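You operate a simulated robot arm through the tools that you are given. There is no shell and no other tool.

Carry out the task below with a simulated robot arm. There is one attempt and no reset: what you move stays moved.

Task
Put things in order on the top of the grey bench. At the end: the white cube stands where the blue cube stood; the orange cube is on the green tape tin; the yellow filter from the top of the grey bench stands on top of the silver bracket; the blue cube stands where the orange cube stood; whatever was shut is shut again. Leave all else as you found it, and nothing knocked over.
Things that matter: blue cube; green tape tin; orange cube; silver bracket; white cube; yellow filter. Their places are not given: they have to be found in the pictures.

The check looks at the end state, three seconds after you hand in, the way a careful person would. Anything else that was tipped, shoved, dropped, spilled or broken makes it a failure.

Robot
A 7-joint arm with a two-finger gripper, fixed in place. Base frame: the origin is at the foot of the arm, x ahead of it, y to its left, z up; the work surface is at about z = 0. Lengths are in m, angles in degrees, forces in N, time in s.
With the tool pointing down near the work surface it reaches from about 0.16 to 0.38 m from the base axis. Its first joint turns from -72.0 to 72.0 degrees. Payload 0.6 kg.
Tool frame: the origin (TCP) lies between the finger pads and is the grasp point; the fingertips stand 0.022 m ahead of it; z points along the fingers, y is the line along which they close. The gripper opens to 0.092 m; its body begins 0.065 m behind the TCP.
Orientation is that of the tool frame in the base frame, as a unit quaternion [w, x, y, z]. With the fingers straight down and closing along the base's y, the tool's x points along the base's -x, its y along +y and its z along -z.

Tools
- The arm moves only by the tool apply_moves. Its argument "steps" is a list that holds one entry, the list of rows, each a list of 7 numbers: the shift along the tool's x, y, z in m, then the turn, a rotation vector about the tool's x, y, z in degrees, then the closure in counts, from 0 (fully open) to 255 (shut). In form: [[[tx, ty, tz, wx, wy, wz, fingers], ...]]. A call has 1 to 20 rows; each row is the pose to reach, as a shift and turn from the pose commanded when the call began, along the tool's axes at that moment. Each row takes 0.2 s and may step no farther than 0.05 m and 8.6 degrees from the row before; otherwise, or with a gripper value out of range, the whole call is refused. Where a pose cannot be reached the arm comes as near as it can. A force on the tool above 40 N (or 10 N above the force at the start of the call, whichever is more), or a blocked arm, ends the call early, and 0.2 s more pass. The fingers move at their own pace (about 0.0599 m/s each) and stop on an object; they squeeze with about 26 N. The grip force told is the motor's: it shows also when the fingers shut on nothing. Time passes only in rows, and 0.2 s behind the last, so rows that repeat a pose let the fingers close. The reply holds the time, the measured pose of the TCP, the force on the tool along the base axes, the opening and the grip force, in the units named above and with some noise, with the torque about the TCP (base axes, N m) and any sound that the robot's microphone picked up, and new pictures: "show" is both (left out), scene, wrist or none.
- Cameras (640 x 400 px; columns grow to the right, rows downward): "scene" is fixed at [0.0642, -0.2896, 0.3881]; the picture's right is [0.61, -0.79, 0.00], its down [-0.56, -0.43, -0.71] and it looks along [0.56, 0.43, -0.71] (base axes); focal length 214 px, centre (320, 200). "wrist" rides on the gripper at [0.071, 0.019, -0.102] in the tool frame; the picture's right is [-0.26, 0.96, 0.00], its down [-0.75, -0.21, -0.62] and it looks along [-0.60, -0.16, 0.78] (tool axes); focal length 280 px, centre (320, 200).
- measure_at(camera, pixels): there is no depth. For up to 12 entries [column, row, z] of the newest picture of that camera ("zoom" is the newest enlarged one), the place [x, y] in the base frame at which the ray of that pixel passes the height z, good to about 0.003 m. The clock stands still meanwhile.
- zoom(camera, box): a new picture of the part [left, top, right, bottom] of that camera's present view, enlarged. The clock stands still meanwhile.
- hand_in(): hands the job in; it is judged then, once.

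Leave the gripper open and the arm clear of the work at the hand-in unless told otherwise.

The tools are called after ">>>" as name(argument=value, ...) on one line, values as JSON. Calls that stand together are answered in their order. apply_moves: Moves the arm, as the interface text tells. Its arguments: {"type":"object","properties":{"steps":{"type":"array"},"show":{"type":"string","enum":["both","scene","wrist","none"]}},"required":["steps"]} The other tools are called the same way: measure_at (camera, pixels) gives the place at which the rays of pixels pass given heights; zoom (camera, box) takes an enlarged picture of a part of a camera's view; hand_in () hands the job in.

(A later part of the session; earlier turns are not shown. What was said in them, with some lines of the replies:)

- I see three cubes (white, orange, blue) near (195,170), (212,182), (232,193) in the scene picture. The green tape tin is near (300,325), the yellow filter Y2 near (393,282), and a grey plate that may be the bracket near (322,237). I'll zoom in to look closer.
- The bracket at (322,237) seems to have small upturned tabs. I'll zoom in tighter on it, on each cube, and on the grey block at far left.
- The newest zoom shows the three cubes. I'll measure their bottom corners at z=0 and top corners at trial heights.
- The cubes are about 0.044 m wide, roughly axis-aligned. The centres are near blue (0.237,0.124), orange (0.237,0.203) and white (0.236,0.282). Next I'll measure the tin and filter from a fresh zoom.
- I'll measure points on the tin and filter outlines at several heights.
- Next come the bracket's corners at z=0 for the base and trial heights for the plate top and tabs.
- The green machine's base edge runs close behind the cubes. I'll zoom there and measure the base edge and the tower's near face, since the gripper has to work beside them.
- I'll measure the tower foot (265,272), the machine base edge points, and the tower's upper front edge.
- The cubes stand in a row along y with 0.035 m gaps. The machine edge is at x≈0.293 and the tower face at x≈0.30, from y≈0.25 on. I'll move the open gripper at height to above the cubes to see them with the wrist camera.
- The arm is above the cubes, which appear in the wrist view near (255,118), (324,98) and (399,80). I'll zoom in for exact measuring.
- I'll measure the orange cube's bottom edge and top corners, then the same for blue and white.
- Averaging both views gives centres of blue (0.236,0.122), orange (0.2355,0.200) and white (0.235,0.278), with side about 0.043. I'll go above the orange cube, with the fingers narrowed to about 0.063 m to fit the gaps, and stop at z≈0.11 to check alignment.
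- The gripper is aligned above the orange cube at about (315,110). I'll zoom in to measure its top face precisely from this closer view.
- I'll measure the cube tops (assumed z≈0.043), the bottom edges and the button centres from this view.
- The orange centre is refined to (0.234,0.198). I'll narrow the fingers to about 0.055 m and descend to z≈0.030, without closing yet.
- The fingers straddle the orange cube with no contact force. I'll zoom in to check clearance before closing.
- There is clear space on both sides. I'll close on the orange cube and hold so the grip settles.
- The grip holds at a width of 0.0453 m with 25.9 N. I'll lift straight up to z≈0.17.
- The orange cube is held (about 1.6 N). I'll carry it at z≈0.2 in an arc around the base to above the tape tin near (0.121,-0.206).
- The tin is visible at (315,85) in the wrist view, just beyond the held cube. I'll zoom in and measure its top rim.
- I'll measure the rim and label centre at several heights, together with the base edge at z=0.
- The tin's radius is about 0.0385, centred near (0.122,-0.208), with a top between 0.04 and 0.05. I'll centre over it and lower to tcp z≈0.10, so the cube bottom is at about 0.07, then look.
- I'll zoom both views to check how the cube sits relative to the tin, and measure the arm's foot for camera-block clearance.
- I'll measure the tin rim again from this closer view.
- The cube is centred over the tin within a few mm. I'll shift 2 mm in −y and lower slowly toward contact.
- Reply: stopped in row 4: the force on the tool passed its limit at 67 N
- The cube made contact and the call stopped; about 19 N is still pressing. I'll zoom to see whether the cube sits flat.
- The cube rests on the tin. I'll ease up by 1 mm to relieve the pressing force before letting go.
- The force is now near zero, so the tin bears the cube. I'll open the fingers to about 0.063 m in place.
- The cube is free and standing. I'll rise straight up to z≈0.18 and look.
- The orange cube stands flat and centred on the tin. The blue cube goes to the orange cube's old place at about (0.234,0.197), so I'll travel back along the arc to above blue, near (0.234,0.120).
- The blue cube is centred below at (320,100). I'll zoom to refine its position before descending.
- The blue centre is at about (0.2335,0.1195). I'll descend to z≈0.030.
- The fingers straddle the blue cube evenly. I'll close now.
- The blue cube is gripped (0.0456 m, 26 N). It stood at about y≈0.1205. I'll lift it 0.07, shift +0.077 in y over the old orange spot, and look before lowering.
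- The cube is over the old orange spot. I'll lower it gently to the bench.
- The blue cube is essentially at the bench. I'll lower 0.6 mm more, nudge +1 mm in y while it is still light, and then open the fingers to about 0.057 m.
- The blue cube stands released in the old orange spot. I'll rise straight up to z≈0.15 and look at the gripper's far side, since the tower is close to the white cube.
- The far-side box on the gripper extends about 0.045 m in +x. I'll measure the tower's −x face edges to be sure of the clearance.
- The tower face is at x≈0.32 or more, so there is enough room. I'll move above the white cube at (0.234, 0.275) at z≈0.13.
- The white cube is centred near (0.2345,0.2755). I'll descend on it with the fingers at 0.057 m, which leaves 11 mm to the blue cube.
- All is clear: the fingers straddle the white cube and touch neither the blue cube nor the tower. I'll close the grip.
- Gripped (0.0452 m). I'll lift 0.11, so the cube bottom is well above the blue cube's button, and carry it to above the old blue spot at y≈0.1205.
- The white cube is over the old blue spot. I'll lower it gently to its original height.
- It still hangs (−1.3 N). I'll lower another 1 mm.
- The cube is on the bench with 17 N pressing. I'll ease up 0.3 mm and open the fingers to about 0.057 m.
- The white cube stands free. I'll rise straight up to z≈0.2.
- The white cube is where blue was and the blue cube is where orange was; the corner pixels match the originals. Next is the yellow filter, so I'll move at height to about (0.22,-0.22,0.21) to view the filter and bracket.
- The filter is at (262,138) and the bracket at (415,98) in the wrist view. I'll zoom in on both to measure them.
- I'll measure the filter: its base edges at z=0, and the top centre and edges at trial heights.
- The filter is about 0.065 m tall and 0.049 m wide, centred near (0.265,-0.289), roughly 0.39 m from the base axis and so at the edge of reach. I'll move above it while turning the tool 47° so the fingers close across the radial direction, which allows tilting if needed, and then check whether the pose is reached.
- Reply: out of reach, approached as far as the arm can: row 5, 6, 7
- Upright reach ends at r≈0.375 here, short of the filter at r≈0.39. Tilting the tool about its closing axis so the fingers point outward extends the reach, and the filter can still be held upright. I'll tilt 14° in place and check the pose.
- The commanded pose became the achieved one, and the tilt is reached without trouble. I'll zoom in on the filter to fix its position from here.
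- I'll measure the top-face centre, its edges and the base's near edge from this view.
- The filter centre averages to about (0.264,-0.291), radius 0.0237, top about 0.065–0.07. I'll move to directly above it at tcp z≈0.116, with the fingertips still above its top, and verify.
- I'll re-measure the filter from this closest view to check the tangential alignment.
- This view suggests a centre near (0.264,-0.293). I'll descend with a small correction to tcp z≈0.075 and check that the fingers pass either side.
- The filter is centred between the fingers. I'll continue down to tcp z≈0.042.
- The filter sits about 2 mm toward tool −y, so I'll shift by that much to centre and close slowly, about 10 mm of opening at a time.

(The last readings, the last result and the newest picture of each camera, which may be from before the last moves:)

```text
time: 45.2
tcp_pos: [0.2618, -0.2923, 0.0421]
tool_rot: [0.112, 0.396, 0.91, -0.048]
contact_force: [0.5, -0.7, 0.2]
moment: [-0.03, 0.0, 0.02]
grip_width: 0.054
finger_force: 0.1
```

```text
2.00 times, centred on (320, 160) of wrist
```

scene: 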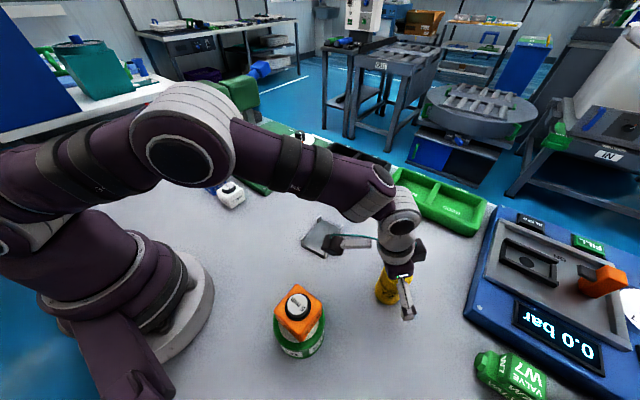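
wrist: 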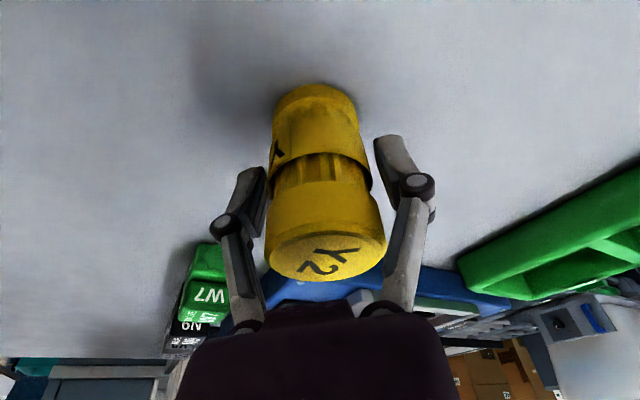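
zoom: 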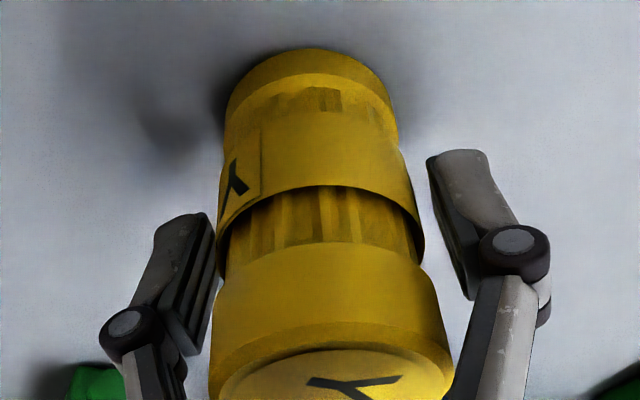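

The fingers are even around the filter at a 0.054 m opening. I'll close fully and hold.

>>> apply_moves(steps=[[[0, 0, 0, 0, 0, 0, 118], [0, 0, 0, 0, 0, 0, 135], [0, 0, 0, 0, 0, 0, 255], [0, 0, 0, 0, 0, 0, 255]]], show="wrist")

>>> zoom(camera="wrist", box=[160, 60, 480, 260])

```text
time: 46.2
tcp_pos: [0.2627, -0.2926, 0.0431]
tool_rot: [0.113, 0.396, 0.91, -0.049]
contact_force: [-0.9, 2.0, 5.2]
moment: [0.02, 0.12, -0.05]
grip_width: 0.0428
finger_force: 25.8
```

wrist: 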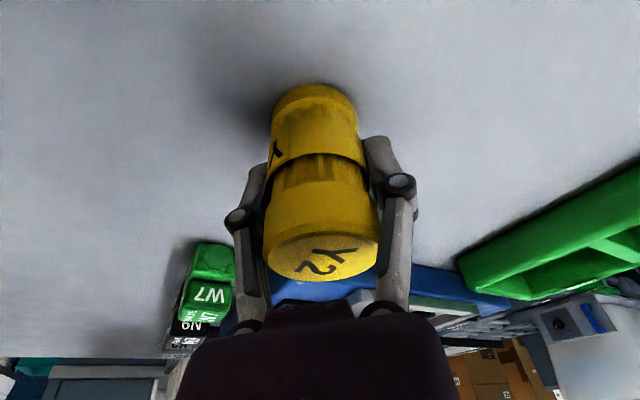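

```text
2.00 times, centred on (320, 160) of wrist
```

zoom: 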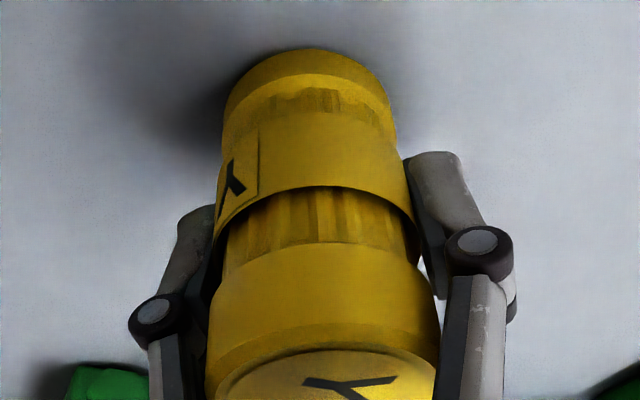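

The grip holds at 0.0428 m with 25.8 N. I'll lift it straight up by 0.06 m.

>>> apply_moves(steps=[[[-0.0012, 0, -0.0049, 0, 0, 0, 255], [-0.0037, 0, -0.0146, 0, 0, 0, 255], [-0.0086, 0, -0.034, 0, 0, 0, 255], [-0.0147, 0, -0.0582, 0, 0, 0, 255], [-0.0147, 0, -0.0582, 0, 0, 0, 255]]])

>>> zoom(camera="scene", box=[280, 180, 470, 320])

```text
time: 47.4
tcp_pos: [0.2619, -0.2926, 0.1025]
tool_rot: [0.112, 0.396, 0.91, -0.049]
contact_force: [0.5, 0.7, -0.4]
moment: [-0.01, -0.02, 0.01]
grip_width: 0.0425
finger_force: 25.7
```

scene: 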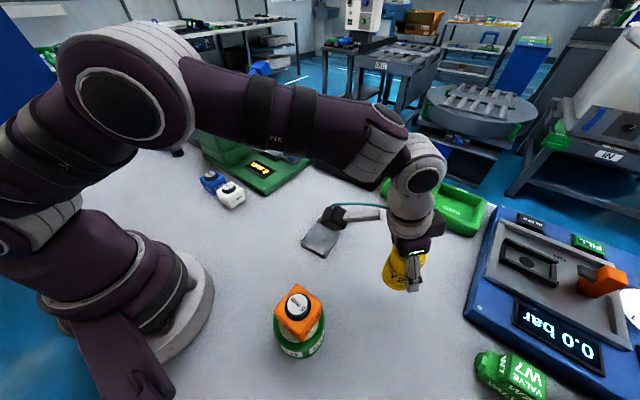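
wrist: 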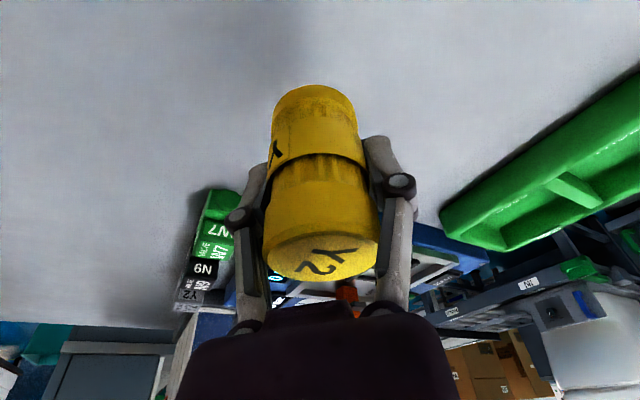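

```text
2.86 times, centred on (375, 250) of scene
```

zoom: 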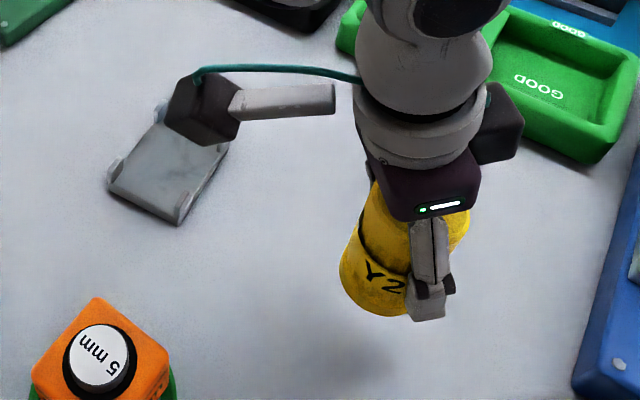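

The filter hangs upright in the grip. The current closing axis would run diagonally over the bracket's corner tabs, so I'll turn the tool about the vertical by +52.5°, keeping the tilt so the filter stays upright. The fingers will then straddle the bracket between its tabs. I'll also move near the bracket, with the filter bottom at about z=0.10.

>>> apply_moves(steps=[[[0.0123, 0.0127, -0.0086, -1.834, 0, -7.273, 255], [0.0246, 0.0254, -0.0173, -3.668, 0, -14.546, 255], [0.0369, 0.0381, -0.0259, -5.502, 0, -21.819, 255], [0.0493, 0.0508, -0.0345, -7.336, 0, -29.092, 255], [0.0616, 0.0635, -0.0431, -9.17, 0, -36.365, 255], [0.0739, 0.0762, -0.0518, -11.004, 0, -43.638, 255], [0.0862, 0.0889, -0.0604, -12.838, 0, -50.911, 255], [0.0862, 0.0889, -0.0604, -12.838, 0, -50.911, 255]]])

```text
time: 49.2
tcp_pos: [0.2586, -0.1605, 0.1398]
tool_rot: [0.123, -0.049, 0.991, 0.007]
contact_force: [0.1, -0.2, -1.1]
moment: [0.0, -0.03, 0.03]
grip_width: 0.0427
finger_force: 26.2
```

scene: 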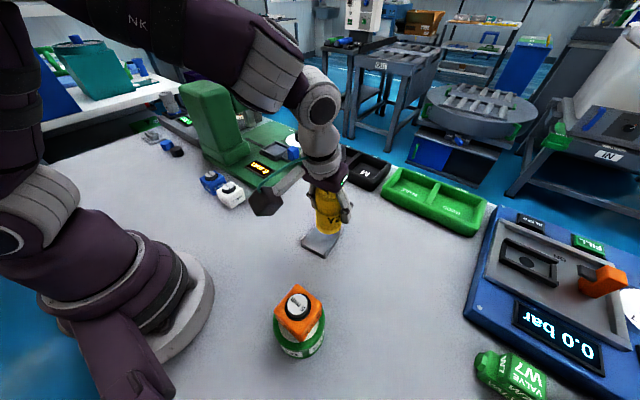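
wrist: 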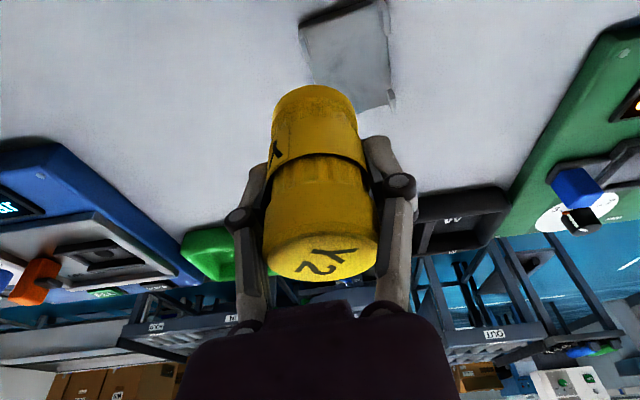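

The filter is held above near the bracket, which is visible at (347,55) in the wrist view. I'll zoom to measure its plate corners and tabs.

>>> zoom(camera="wrist", box=[270, 0, 430, 120])

>>> zoom(camera="scene", box=[270, 160, 390, 270])

```text
3.33 times, centred on (350, 60) of wrist
```

zoom: 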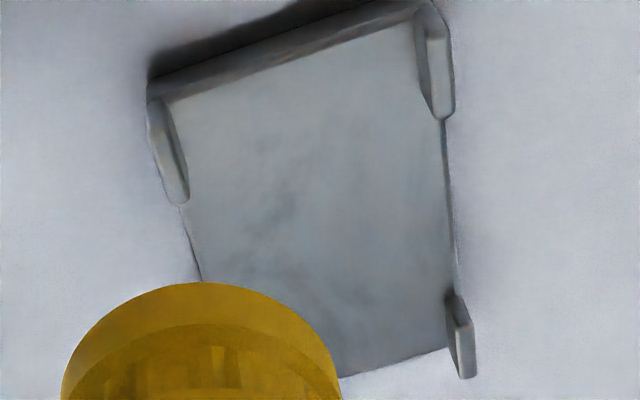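

```text
3.64 times, centred on (330, 215) of scene
```

zoom: 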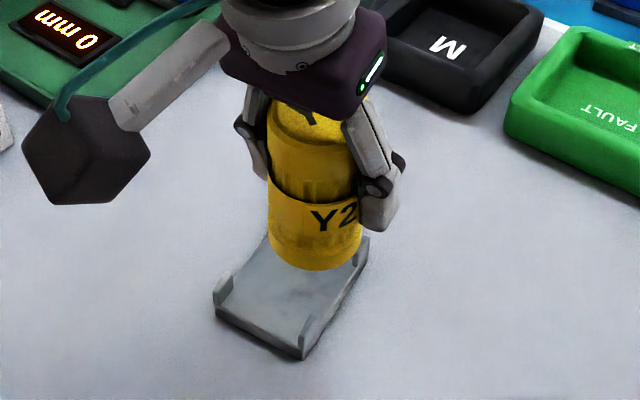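

I'll measure plate corners and tab edges in the wrist picture, using original pixels converted from the zoom.

>>> measure_at(camera="wrist", pixels=[[299, 24, 0.0], [380, 0.5, 0.0], [303, 29, 0.008], [378.5, 6.6, 0.008], [390.5, 104.1, 0.008], [356, 113.1, 0.008], [388, 36, 0.008], [310, 60, 0.02], [389, 36, 0.02], [394, 113, 0.02], [299, 32, 0.02]])

>>> measure_at(camera="zoom", pixels=[[303, 360, 0.0], [215, 313, 0.0], [368, 258, 0.0], [303, 347, 0.008], [228, 300, 0.008], [360, 260, 0.008], [315, 312, 0.02], [222, 277, 0.02], [300, 347, 0.012]])

```text
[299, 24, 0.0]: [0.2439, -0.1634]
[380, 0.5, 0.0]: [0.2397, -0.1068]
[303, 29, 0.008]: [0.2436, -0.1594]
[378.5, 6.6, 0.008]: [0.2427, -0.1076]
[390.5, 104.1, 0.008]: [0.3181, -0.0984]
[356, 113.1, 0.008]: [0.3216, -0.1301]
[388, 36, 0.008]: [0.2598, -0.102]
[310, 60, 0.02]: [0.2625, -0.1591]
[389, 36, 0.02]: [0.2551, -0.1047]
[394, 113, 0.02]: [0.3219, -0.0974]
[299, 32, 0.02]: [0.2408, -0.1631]
```

```text
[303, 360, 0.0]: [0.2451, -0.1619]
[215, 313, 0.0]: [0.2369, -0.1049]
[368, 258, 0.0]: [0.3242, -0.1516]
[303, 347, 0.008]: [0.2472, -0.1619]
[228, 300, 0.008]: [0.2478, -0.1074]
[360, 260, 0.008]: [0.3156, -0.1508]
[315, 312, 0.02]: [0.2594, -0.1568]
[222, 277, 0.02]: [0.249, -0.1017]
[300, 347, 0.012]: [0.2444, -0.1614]
```

The bracket centre comes out near (0.279,-0.130), with plate thickness about 0.01. I'll centre the filter over it and lower to tcp z≈0.08, so the filter bottom is at about 0.038 and above the tabs, then check alignment.

>>> apply_moves(steps=[[[-0.011, 0.014, 0.0028, 0, 0, 0, 255], [-0.0219, 0.0281, 0.0056, 0, 0, 0, 255], [-0.0182, 0.0281, 0.0202, 0, 0, 0, 255], [-0.0145, 0.0281, 0.0347, 0, 0, 0, 255], [-0.0109, 0.0281, 0.0492, 0, 0, 0, 255], [-0.0072, 0.0281, 0.0637, 0, 0, 0, 255], [-0.0072, 0.0281, 0.0637, 0, 0, 0, 255]]])

>>> zoom(camera="scene", box=[270, 170, 380, 270])

>>> zoom(camera="wrist", box=[220, 0, 420, 150])

```text
time: 50.8
tcp_pos: [0.2804, -0.1297, 0.0793]
tool_rot: [0.122, -0.047, 0.991, 0.007]
contact_force: [0.7, -0.5, -1.1]
moment: [0.0, -0.02, 0.02]
grip_width: 0.0426
finger_force: 25.8
```

scene: 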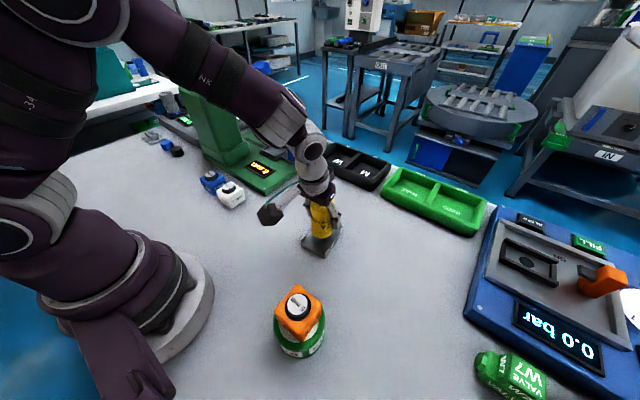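
wrist: 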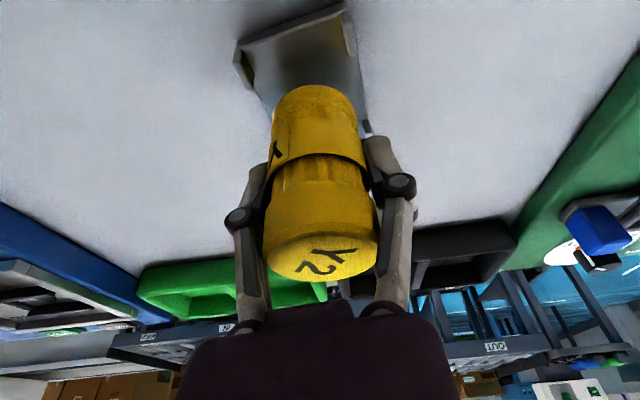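

```text
4.00 times, centred on (325, 220) of scene
```

zoom: 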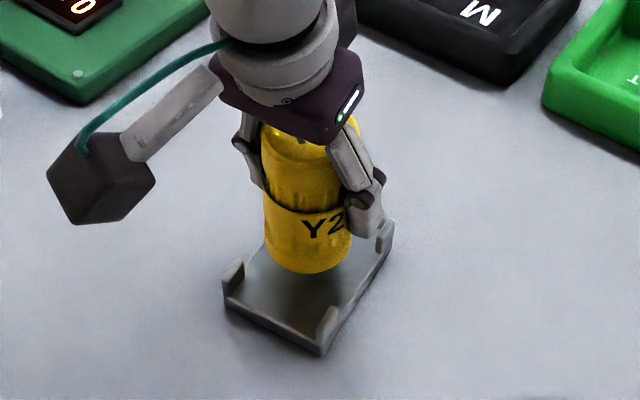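

```text
2.67 times, centred on (320, 75) of wrist
```

zoom: 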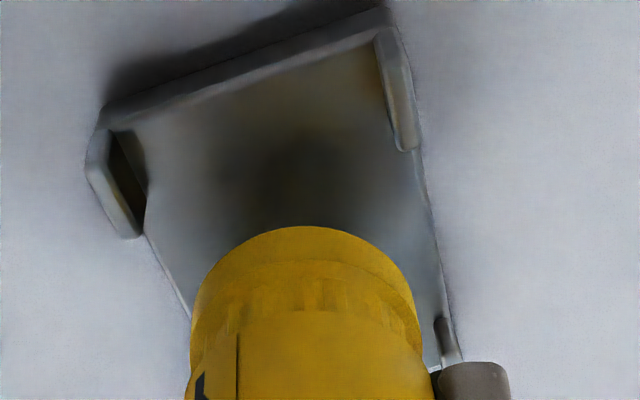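

I'll measure the filter's bottom rim at z≈0.037 and the plate's edges in this newest wrist zoom.

>>> measure_at(camera="zoom", pixels=[[308, 226, 0.037], [200, 285, 0.037], [405, 275, 0.037], [98, 135, 0.0], [385, 12, 0.0], [105, 130, 0.01], [380, 30, 0.01], [150, 240, 0.01], [440, 310, 0.01], [125, 237, 0.024], [405, 150, 0.024], [190, 320, 0.01]])

>>> measure_at(camera="scene", pixels=[[326.5, 238, 0.037], [318, 230, 0.037], [337, 234, 0.037], [324.5, 258.5, 0.0], [300, 246, 0.0], [343, 234, 0.0]])

```text
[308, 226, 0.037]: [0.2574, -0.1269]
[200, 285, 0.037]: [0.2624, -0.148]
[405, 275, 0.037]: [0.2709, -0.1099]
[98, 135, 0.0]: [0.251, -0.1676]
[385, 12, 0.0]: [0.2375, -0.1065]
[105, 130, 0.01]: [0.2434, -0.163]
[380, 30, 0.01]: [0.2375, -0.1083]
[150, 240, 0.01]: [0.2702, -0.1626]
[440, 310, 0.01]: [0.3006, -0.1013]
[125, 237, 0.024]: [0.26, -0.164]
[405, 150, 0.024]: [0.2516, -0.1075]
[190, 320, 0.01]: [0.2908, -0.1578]
```

```text
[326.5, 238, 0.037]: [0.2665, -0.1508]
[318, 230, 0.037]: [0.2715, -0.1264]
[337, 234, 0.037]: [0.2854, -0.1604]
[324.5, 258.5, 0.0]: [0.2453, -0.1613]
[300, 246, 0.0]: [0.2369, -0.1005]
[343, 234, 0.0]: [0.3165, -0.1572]
```

The filter's axis is within about 2 mm of the bracket centre. I'll lower gently: first to tcp z≈0.062, then in small steps until contact.

>>> apply_moves(steps=[[[0.0028, 0, 0.0075, 0, 0, 0, 255], [0.0047, 0, 0.0149, 0, 0, 0, 255], [0.0052, 0, 0.0168, 0, 0, 0, 255], [0.0052, 0, 0.0168, 0, 0, 0, 255]]], show="none")

>>> apply_moves(steps=[[[0.0004, 0, 0.0015, 0, 0, 0, 255], [0.0007, 0, 0.0029, 0, 0, 0, 255], [0.0007, 0, 0.0029, 0, 0, 0, 255]]], show="both")

```text
time: 51.8
tcp_pos: [0.2782, -0.1305, 0.0621]
tool_rot: [0.123, -0.047, 0.991, 0.007]
contact_force: [0.9, 0.0, -0.7]
moment: [-0.01, -0.03, 0.02]
grip_width: 0.0427
finger_force: 26.3
```

```text
time: 52.6
tcp_pos: [0.2776, -0.1312, 0.0598]
tool_rot: [0.123, -0.047, 0.991, 0.007]
contact_force: [0.0, 0.3, -0.9]
moment: [0.02, -0.01, 0.0]
grip_width: 0.0426
finger_force: 26.1
```

scene: 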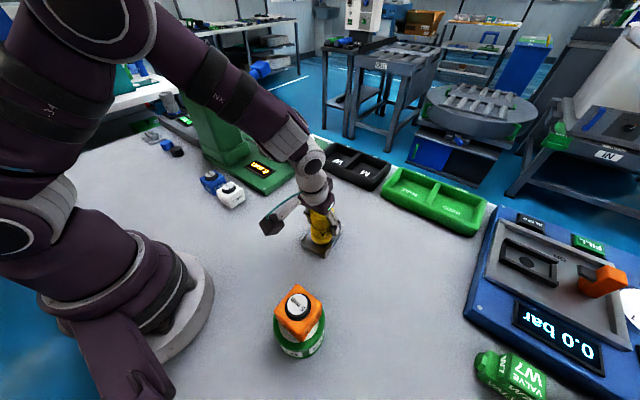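
wrist: 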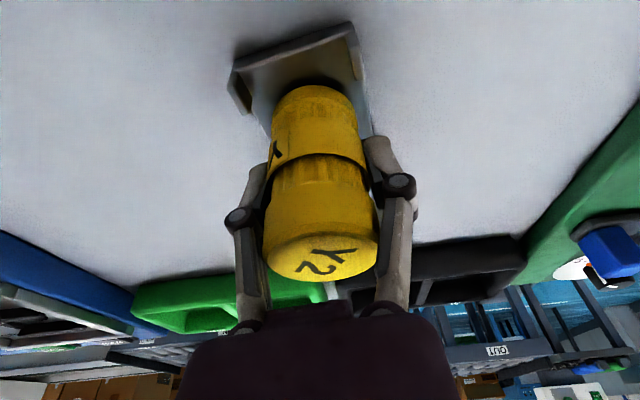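

No contact yet at z≈0.0597. I'll check closeness by zooming, then continue in 1 mm steps.

>>> zoom(camera="scene", box=[285, 190, 365, 265])

>>> apply_moves(steps=[[[0.0003, 0, 0.001, 0, 0, 0, 255], [0.0005, 0, 0.0019, 0, 0, 0, 255]]], show="none")

```text
5.33 times, centred on (325, 228) of scene
```

zoom: 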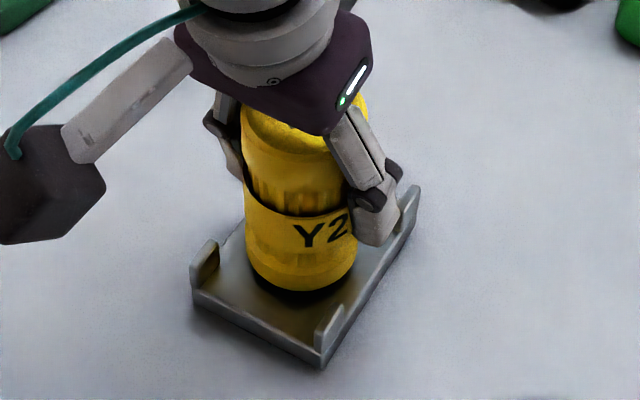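

```text
time: 53.2
tcp_pos: [0.2793, -0.1316, 0.0579]
tool_rot: [0.123, -0.047, 0.991, 0.007]
contact_force: [-0.5, -0.4, -0.8]
moment: [-0.04, 0.0, 0.01]
grip_width: 0.0427
finger_force: 26.3
```

The view shows the filter centred between the tabs, still just above the plate. I'll continue down in 1 mm steps.

>>> apply_moves(steps=[[[0.0003, 0, 0.001, 0, 0, 0, 255], [0.0005, 0, 0.0019, 0, 0, 0, 255]]], show="none")

```text
time: 53.8
tcp_pos: [0.2785, -0.1306, 0.0551]
tool_rot: [0.123, -0.047, 0.991, 0.006]
contact_force: [0.2, -0.2, -0.9]
moment: [0.01, 0.02, -0.03]
grip_width: 0.0425
finger_force: 26.2
```

Still free at about 0.0555. Another small step of 1 mm.

>>> apply_moves(steps=[[[0.0002, 0, 0.0008, 0, 0, 0, 255], [0.0003, 0, 0.0012, 0, 0, 0, 255]]], show="none")

```text
time: 54.4
tcp_pos: [0.278, -0.131, 0.0557]
tool_rot: [0.124, -0.048, 0.991, 0.007]
contact_force: [0.0, 1.3, 6.9]
moment: [-0.13, 0.03, 0.0]
grip_width: 0.0428
finger_force: 25.3
```

There is contact now (6.9 N). I'll look at it closely before letting go.

>>> zoom(camera="scene", box=[285, 190, 365, 265])

>>> zoom(camera="wrist", box=[200, 10, 440, 220])

```text
5.33 times, centred on (325, 228) of scene
```

zoom: 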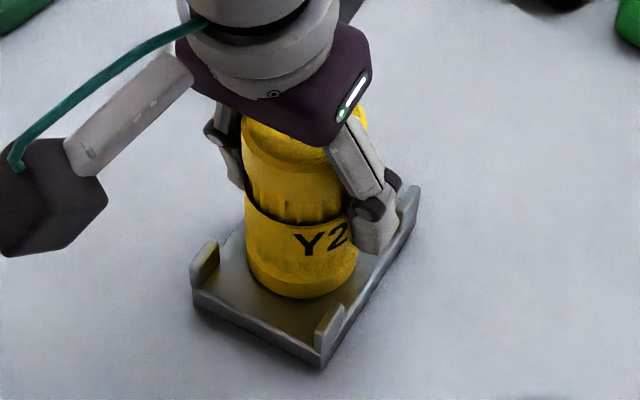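

```text
1.90 times, centred on (320, 115) of wrist
```

zoom: 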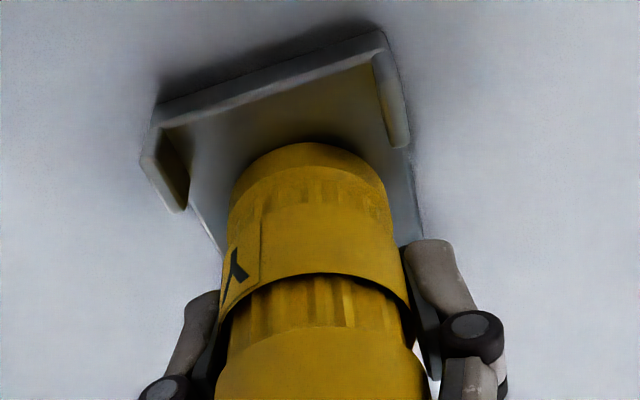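

The filter stands flat on the plate between the tabs. I'll open the fingers slowly to about 0.06 m.

>>> apply_moves(steps=[[[0, 0, 0, 0, 0, 0, 130], [0, 0, 0, 0, 0, 0, 115], [0, 0, 0, 0, 0, 0, 100], [0, 0, 0, 0, 0, 0, 88], [0, 0, 0, 0, 0, 0, 88]]])

>>> zoom(camera="scene", box=[285, 190, 365, 265])

>>> zoom(camera="wrist", box=[200, 10, 440, 220])

```text
time: 55.6
tcp_pos: [0.2774, -0.1303, 0.0547]
tool_rot: [0.121, -0.046, 0.992, 0.006]
contact_force: [0.0, 0.2, 0.3]
moment: [-0.01, 0.0, -0.02]
grip_width: 0.0605
finger_force: 0.0
```

scene: 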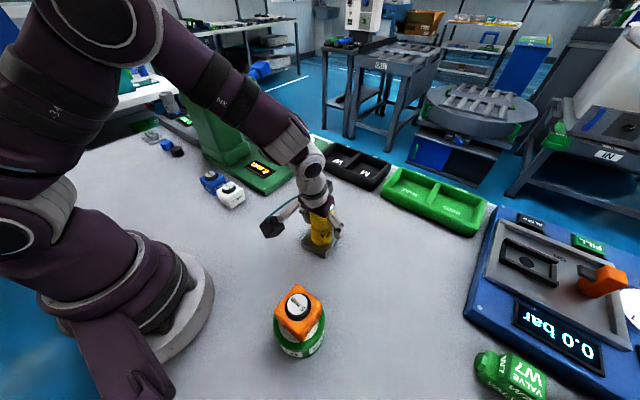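
wrist: 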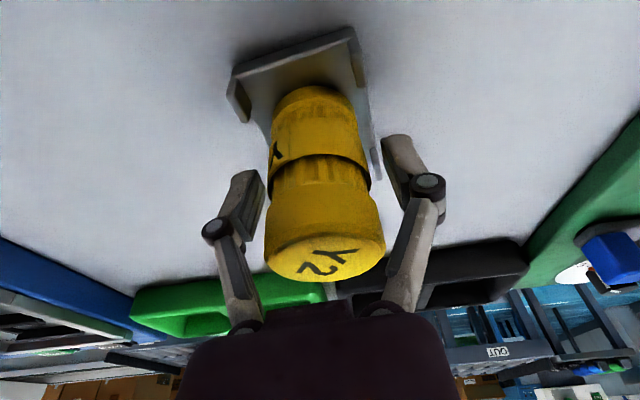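

```text
5.33 times, centred on (325, 228) of scene
```

zoom: 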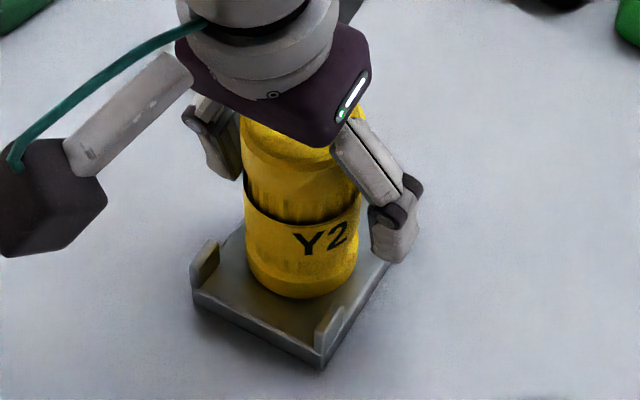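

```text
1.90 times, centred on (320, 115) of wrist
```

zoom: 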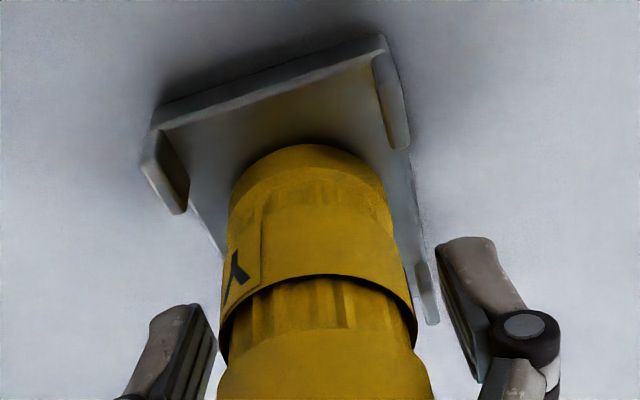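

The filter is released and standing. I'll open slightly more and rise vertically by 0.12 m.

>>> apply_moves(steps=[[[0, 0, 0, 0, 0, 0, 60], [-0.0025, 0, -0.0097, 0, 0, 0, 60], [-0.0073, 0, -0.0291, 0, 0, 0, 60], [-0.0147, 0, -0.0581, 0, 0, 0, 60], [-0.022, 0, -0.0872, 0, 0, 0, 60], [-0.0293, 0, -0.1163, 0, 0, 0, 30], [-0.0293, 0, -0.1163, 0, 0, 0, 0]]])

>>> zoom(camera="scene", box=[285, 180, 375, 265])

>>> zoom(camera="wrist", box=[220, 0, 420, 160])

```text
time: 57.2
tcp_pos: [0.279, -0.1298, 0.1746]
tool_rot: [0.123, -0.047, 0.991, 0.006]
contact_force: [0.3, -0.5, -0.9]
moment: [0.0, 0.01, 0.02]
grip_width: 0.0923
finger_force: 0.1
```

scene: 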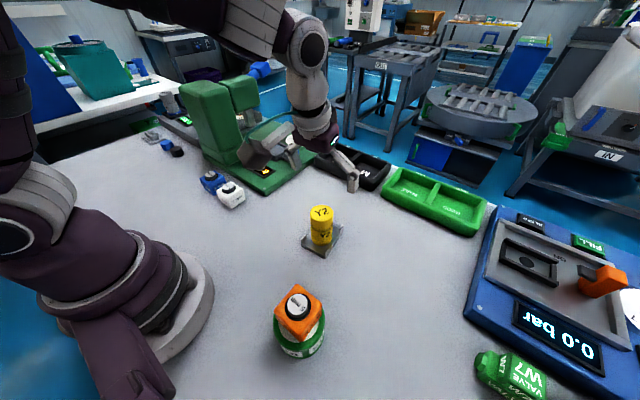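
wrist: 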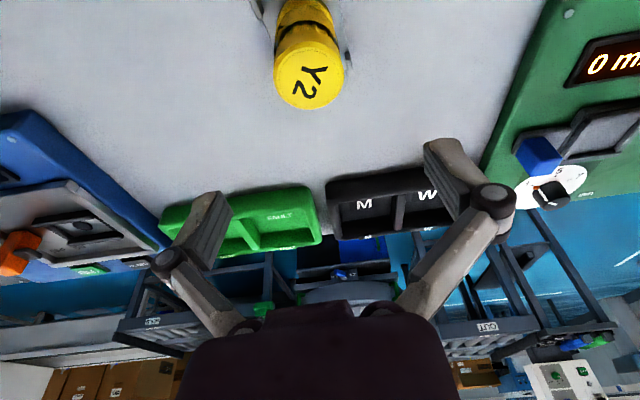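

```text
4.71 times, centred on (330, 222) of scene
```

zoom: 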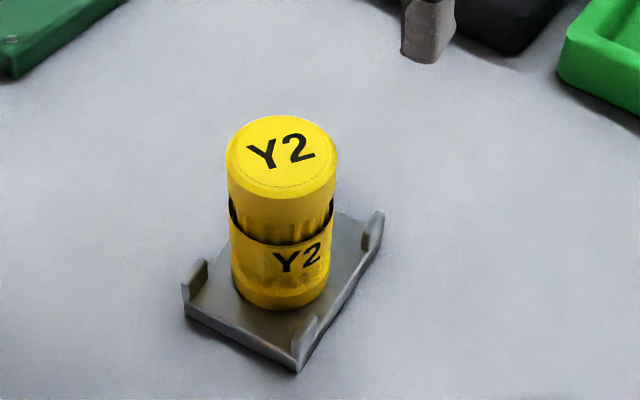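

```text
2.50 times, centred on (320, 80) of wrist
```

zoom: 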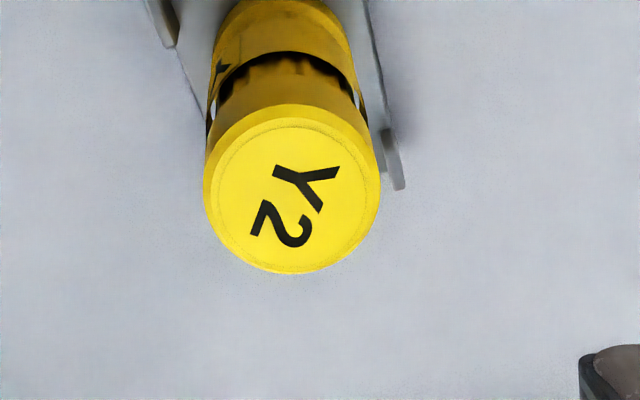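

The filter stands centred on the bracket. I'll retract the arm up and back toward its starting pose, taking the tilt out, and then survey everything.

>>> apply_moves(steps=[[[0.0046, 0.0123, -0.023, 0, 0, 0, 0], [0.0092, 0.0247, -0.046, 0, 5, 0, 0], [0.0137, 0.037, -0.069, 0, 10, 0, 0], [0.0183, 0.0494, -0.0921, 0, 14, 0, 0], [0.0183, 0.0494, -0.0921, 0, 14, 0, 0]]])

>>> zoom(camera="scene", box=[130, 110, 290, 220])

>>> zoom(camera="scene", box=[250, 200, 420, 370])

>>> zoom(camera="scene", box=[440, 190, 640, 400])

```text
time: 58.4
tcp_pos: [0.2338, -0.0841, 0.2587]
tool_rot: [0.001, -0.047, 0.999, 0.002]
contact_force: [-0.8, -0.4, -0.5]
moment: [-0.01, -0.02, -0.02]
grip_width: 0.0918
finger_force: 0.0
```

scene: 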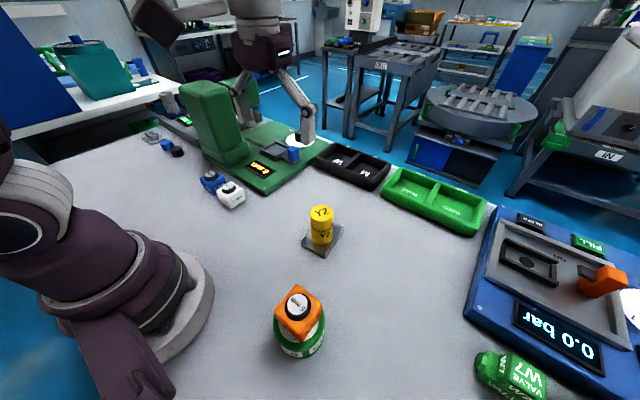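
wrist: 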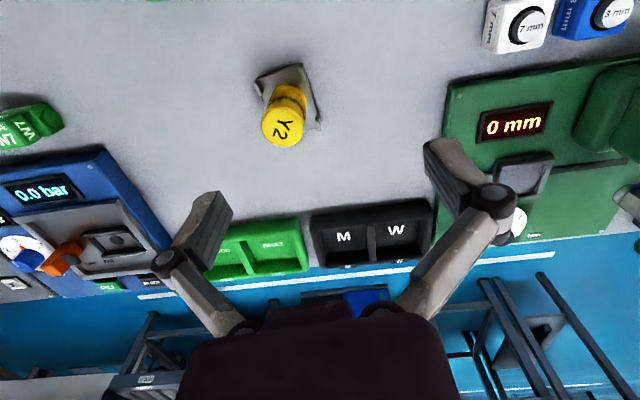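

```text
3.64 times, centred on (210, 165) of scene
```

zoom: 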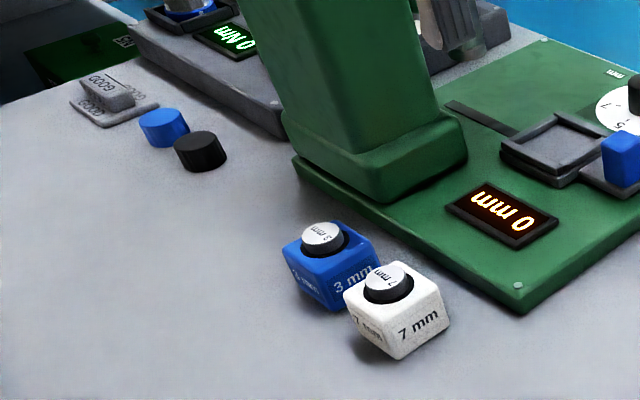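

```text
2.35 times, centred on (335, 285) of scene
```

zoom: 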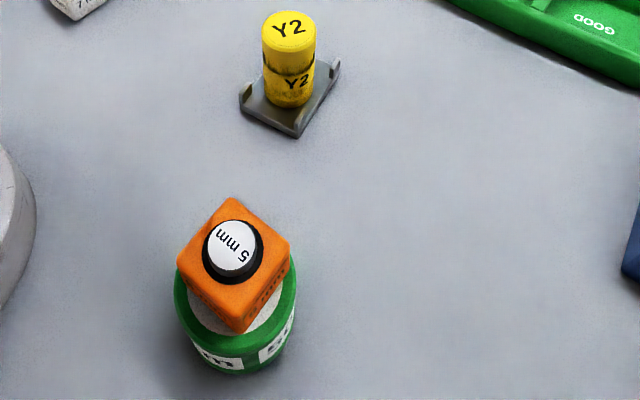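

```text
1.90 times, centred on (540, 295) of scene
```

zoom: 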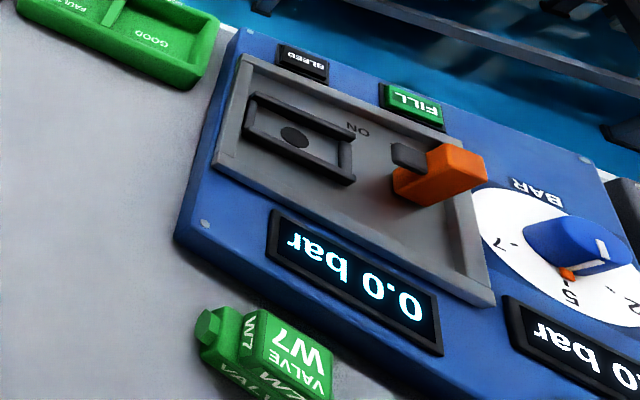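

Everything checks out in the pictures:
- **White cube:** it stands where blue stood.
- **Blue cube:** it stands where orange stood.
- **Orange cube:** it sits flat on the tape tin.
- **Yellow filter:** it stands upright on the bracket.
- **Everything else:** the panels, valve, trays and knobs look unchanged. I opened nothing that needs shutting.

The gripper is open and the arm is clear, so I'll hand in.

>>> hand_in()

```text
The job is handed in.
```

The job is handed in, and I don't have the check's verdict. In the last pictures the bench is as you asked:

- **White cube:** stands where the blue cube stood, within a few millimetres.
- **Blue cube:** stands where the orange cube stood, also within a few millimetres.
- **Orange cube:** sits flat and centred on the green tape tin. It touched down harder than intended, with a brief 67 N peak that stopped that move. The tin did not visibly shift.
- **Yellow filter:** stands upright on the silver bracket, between its four tabs. It was just beyond the arm's upright reach, so I gripped it with the tool tilted 14° and set it down upright.

I saw nothing knocked over, and the panels, valve, trays and knobs look unchanged. I opened nothing, so there was nothing to shut. The gripper is open and the arm is back near its starting pose, clear of the work.
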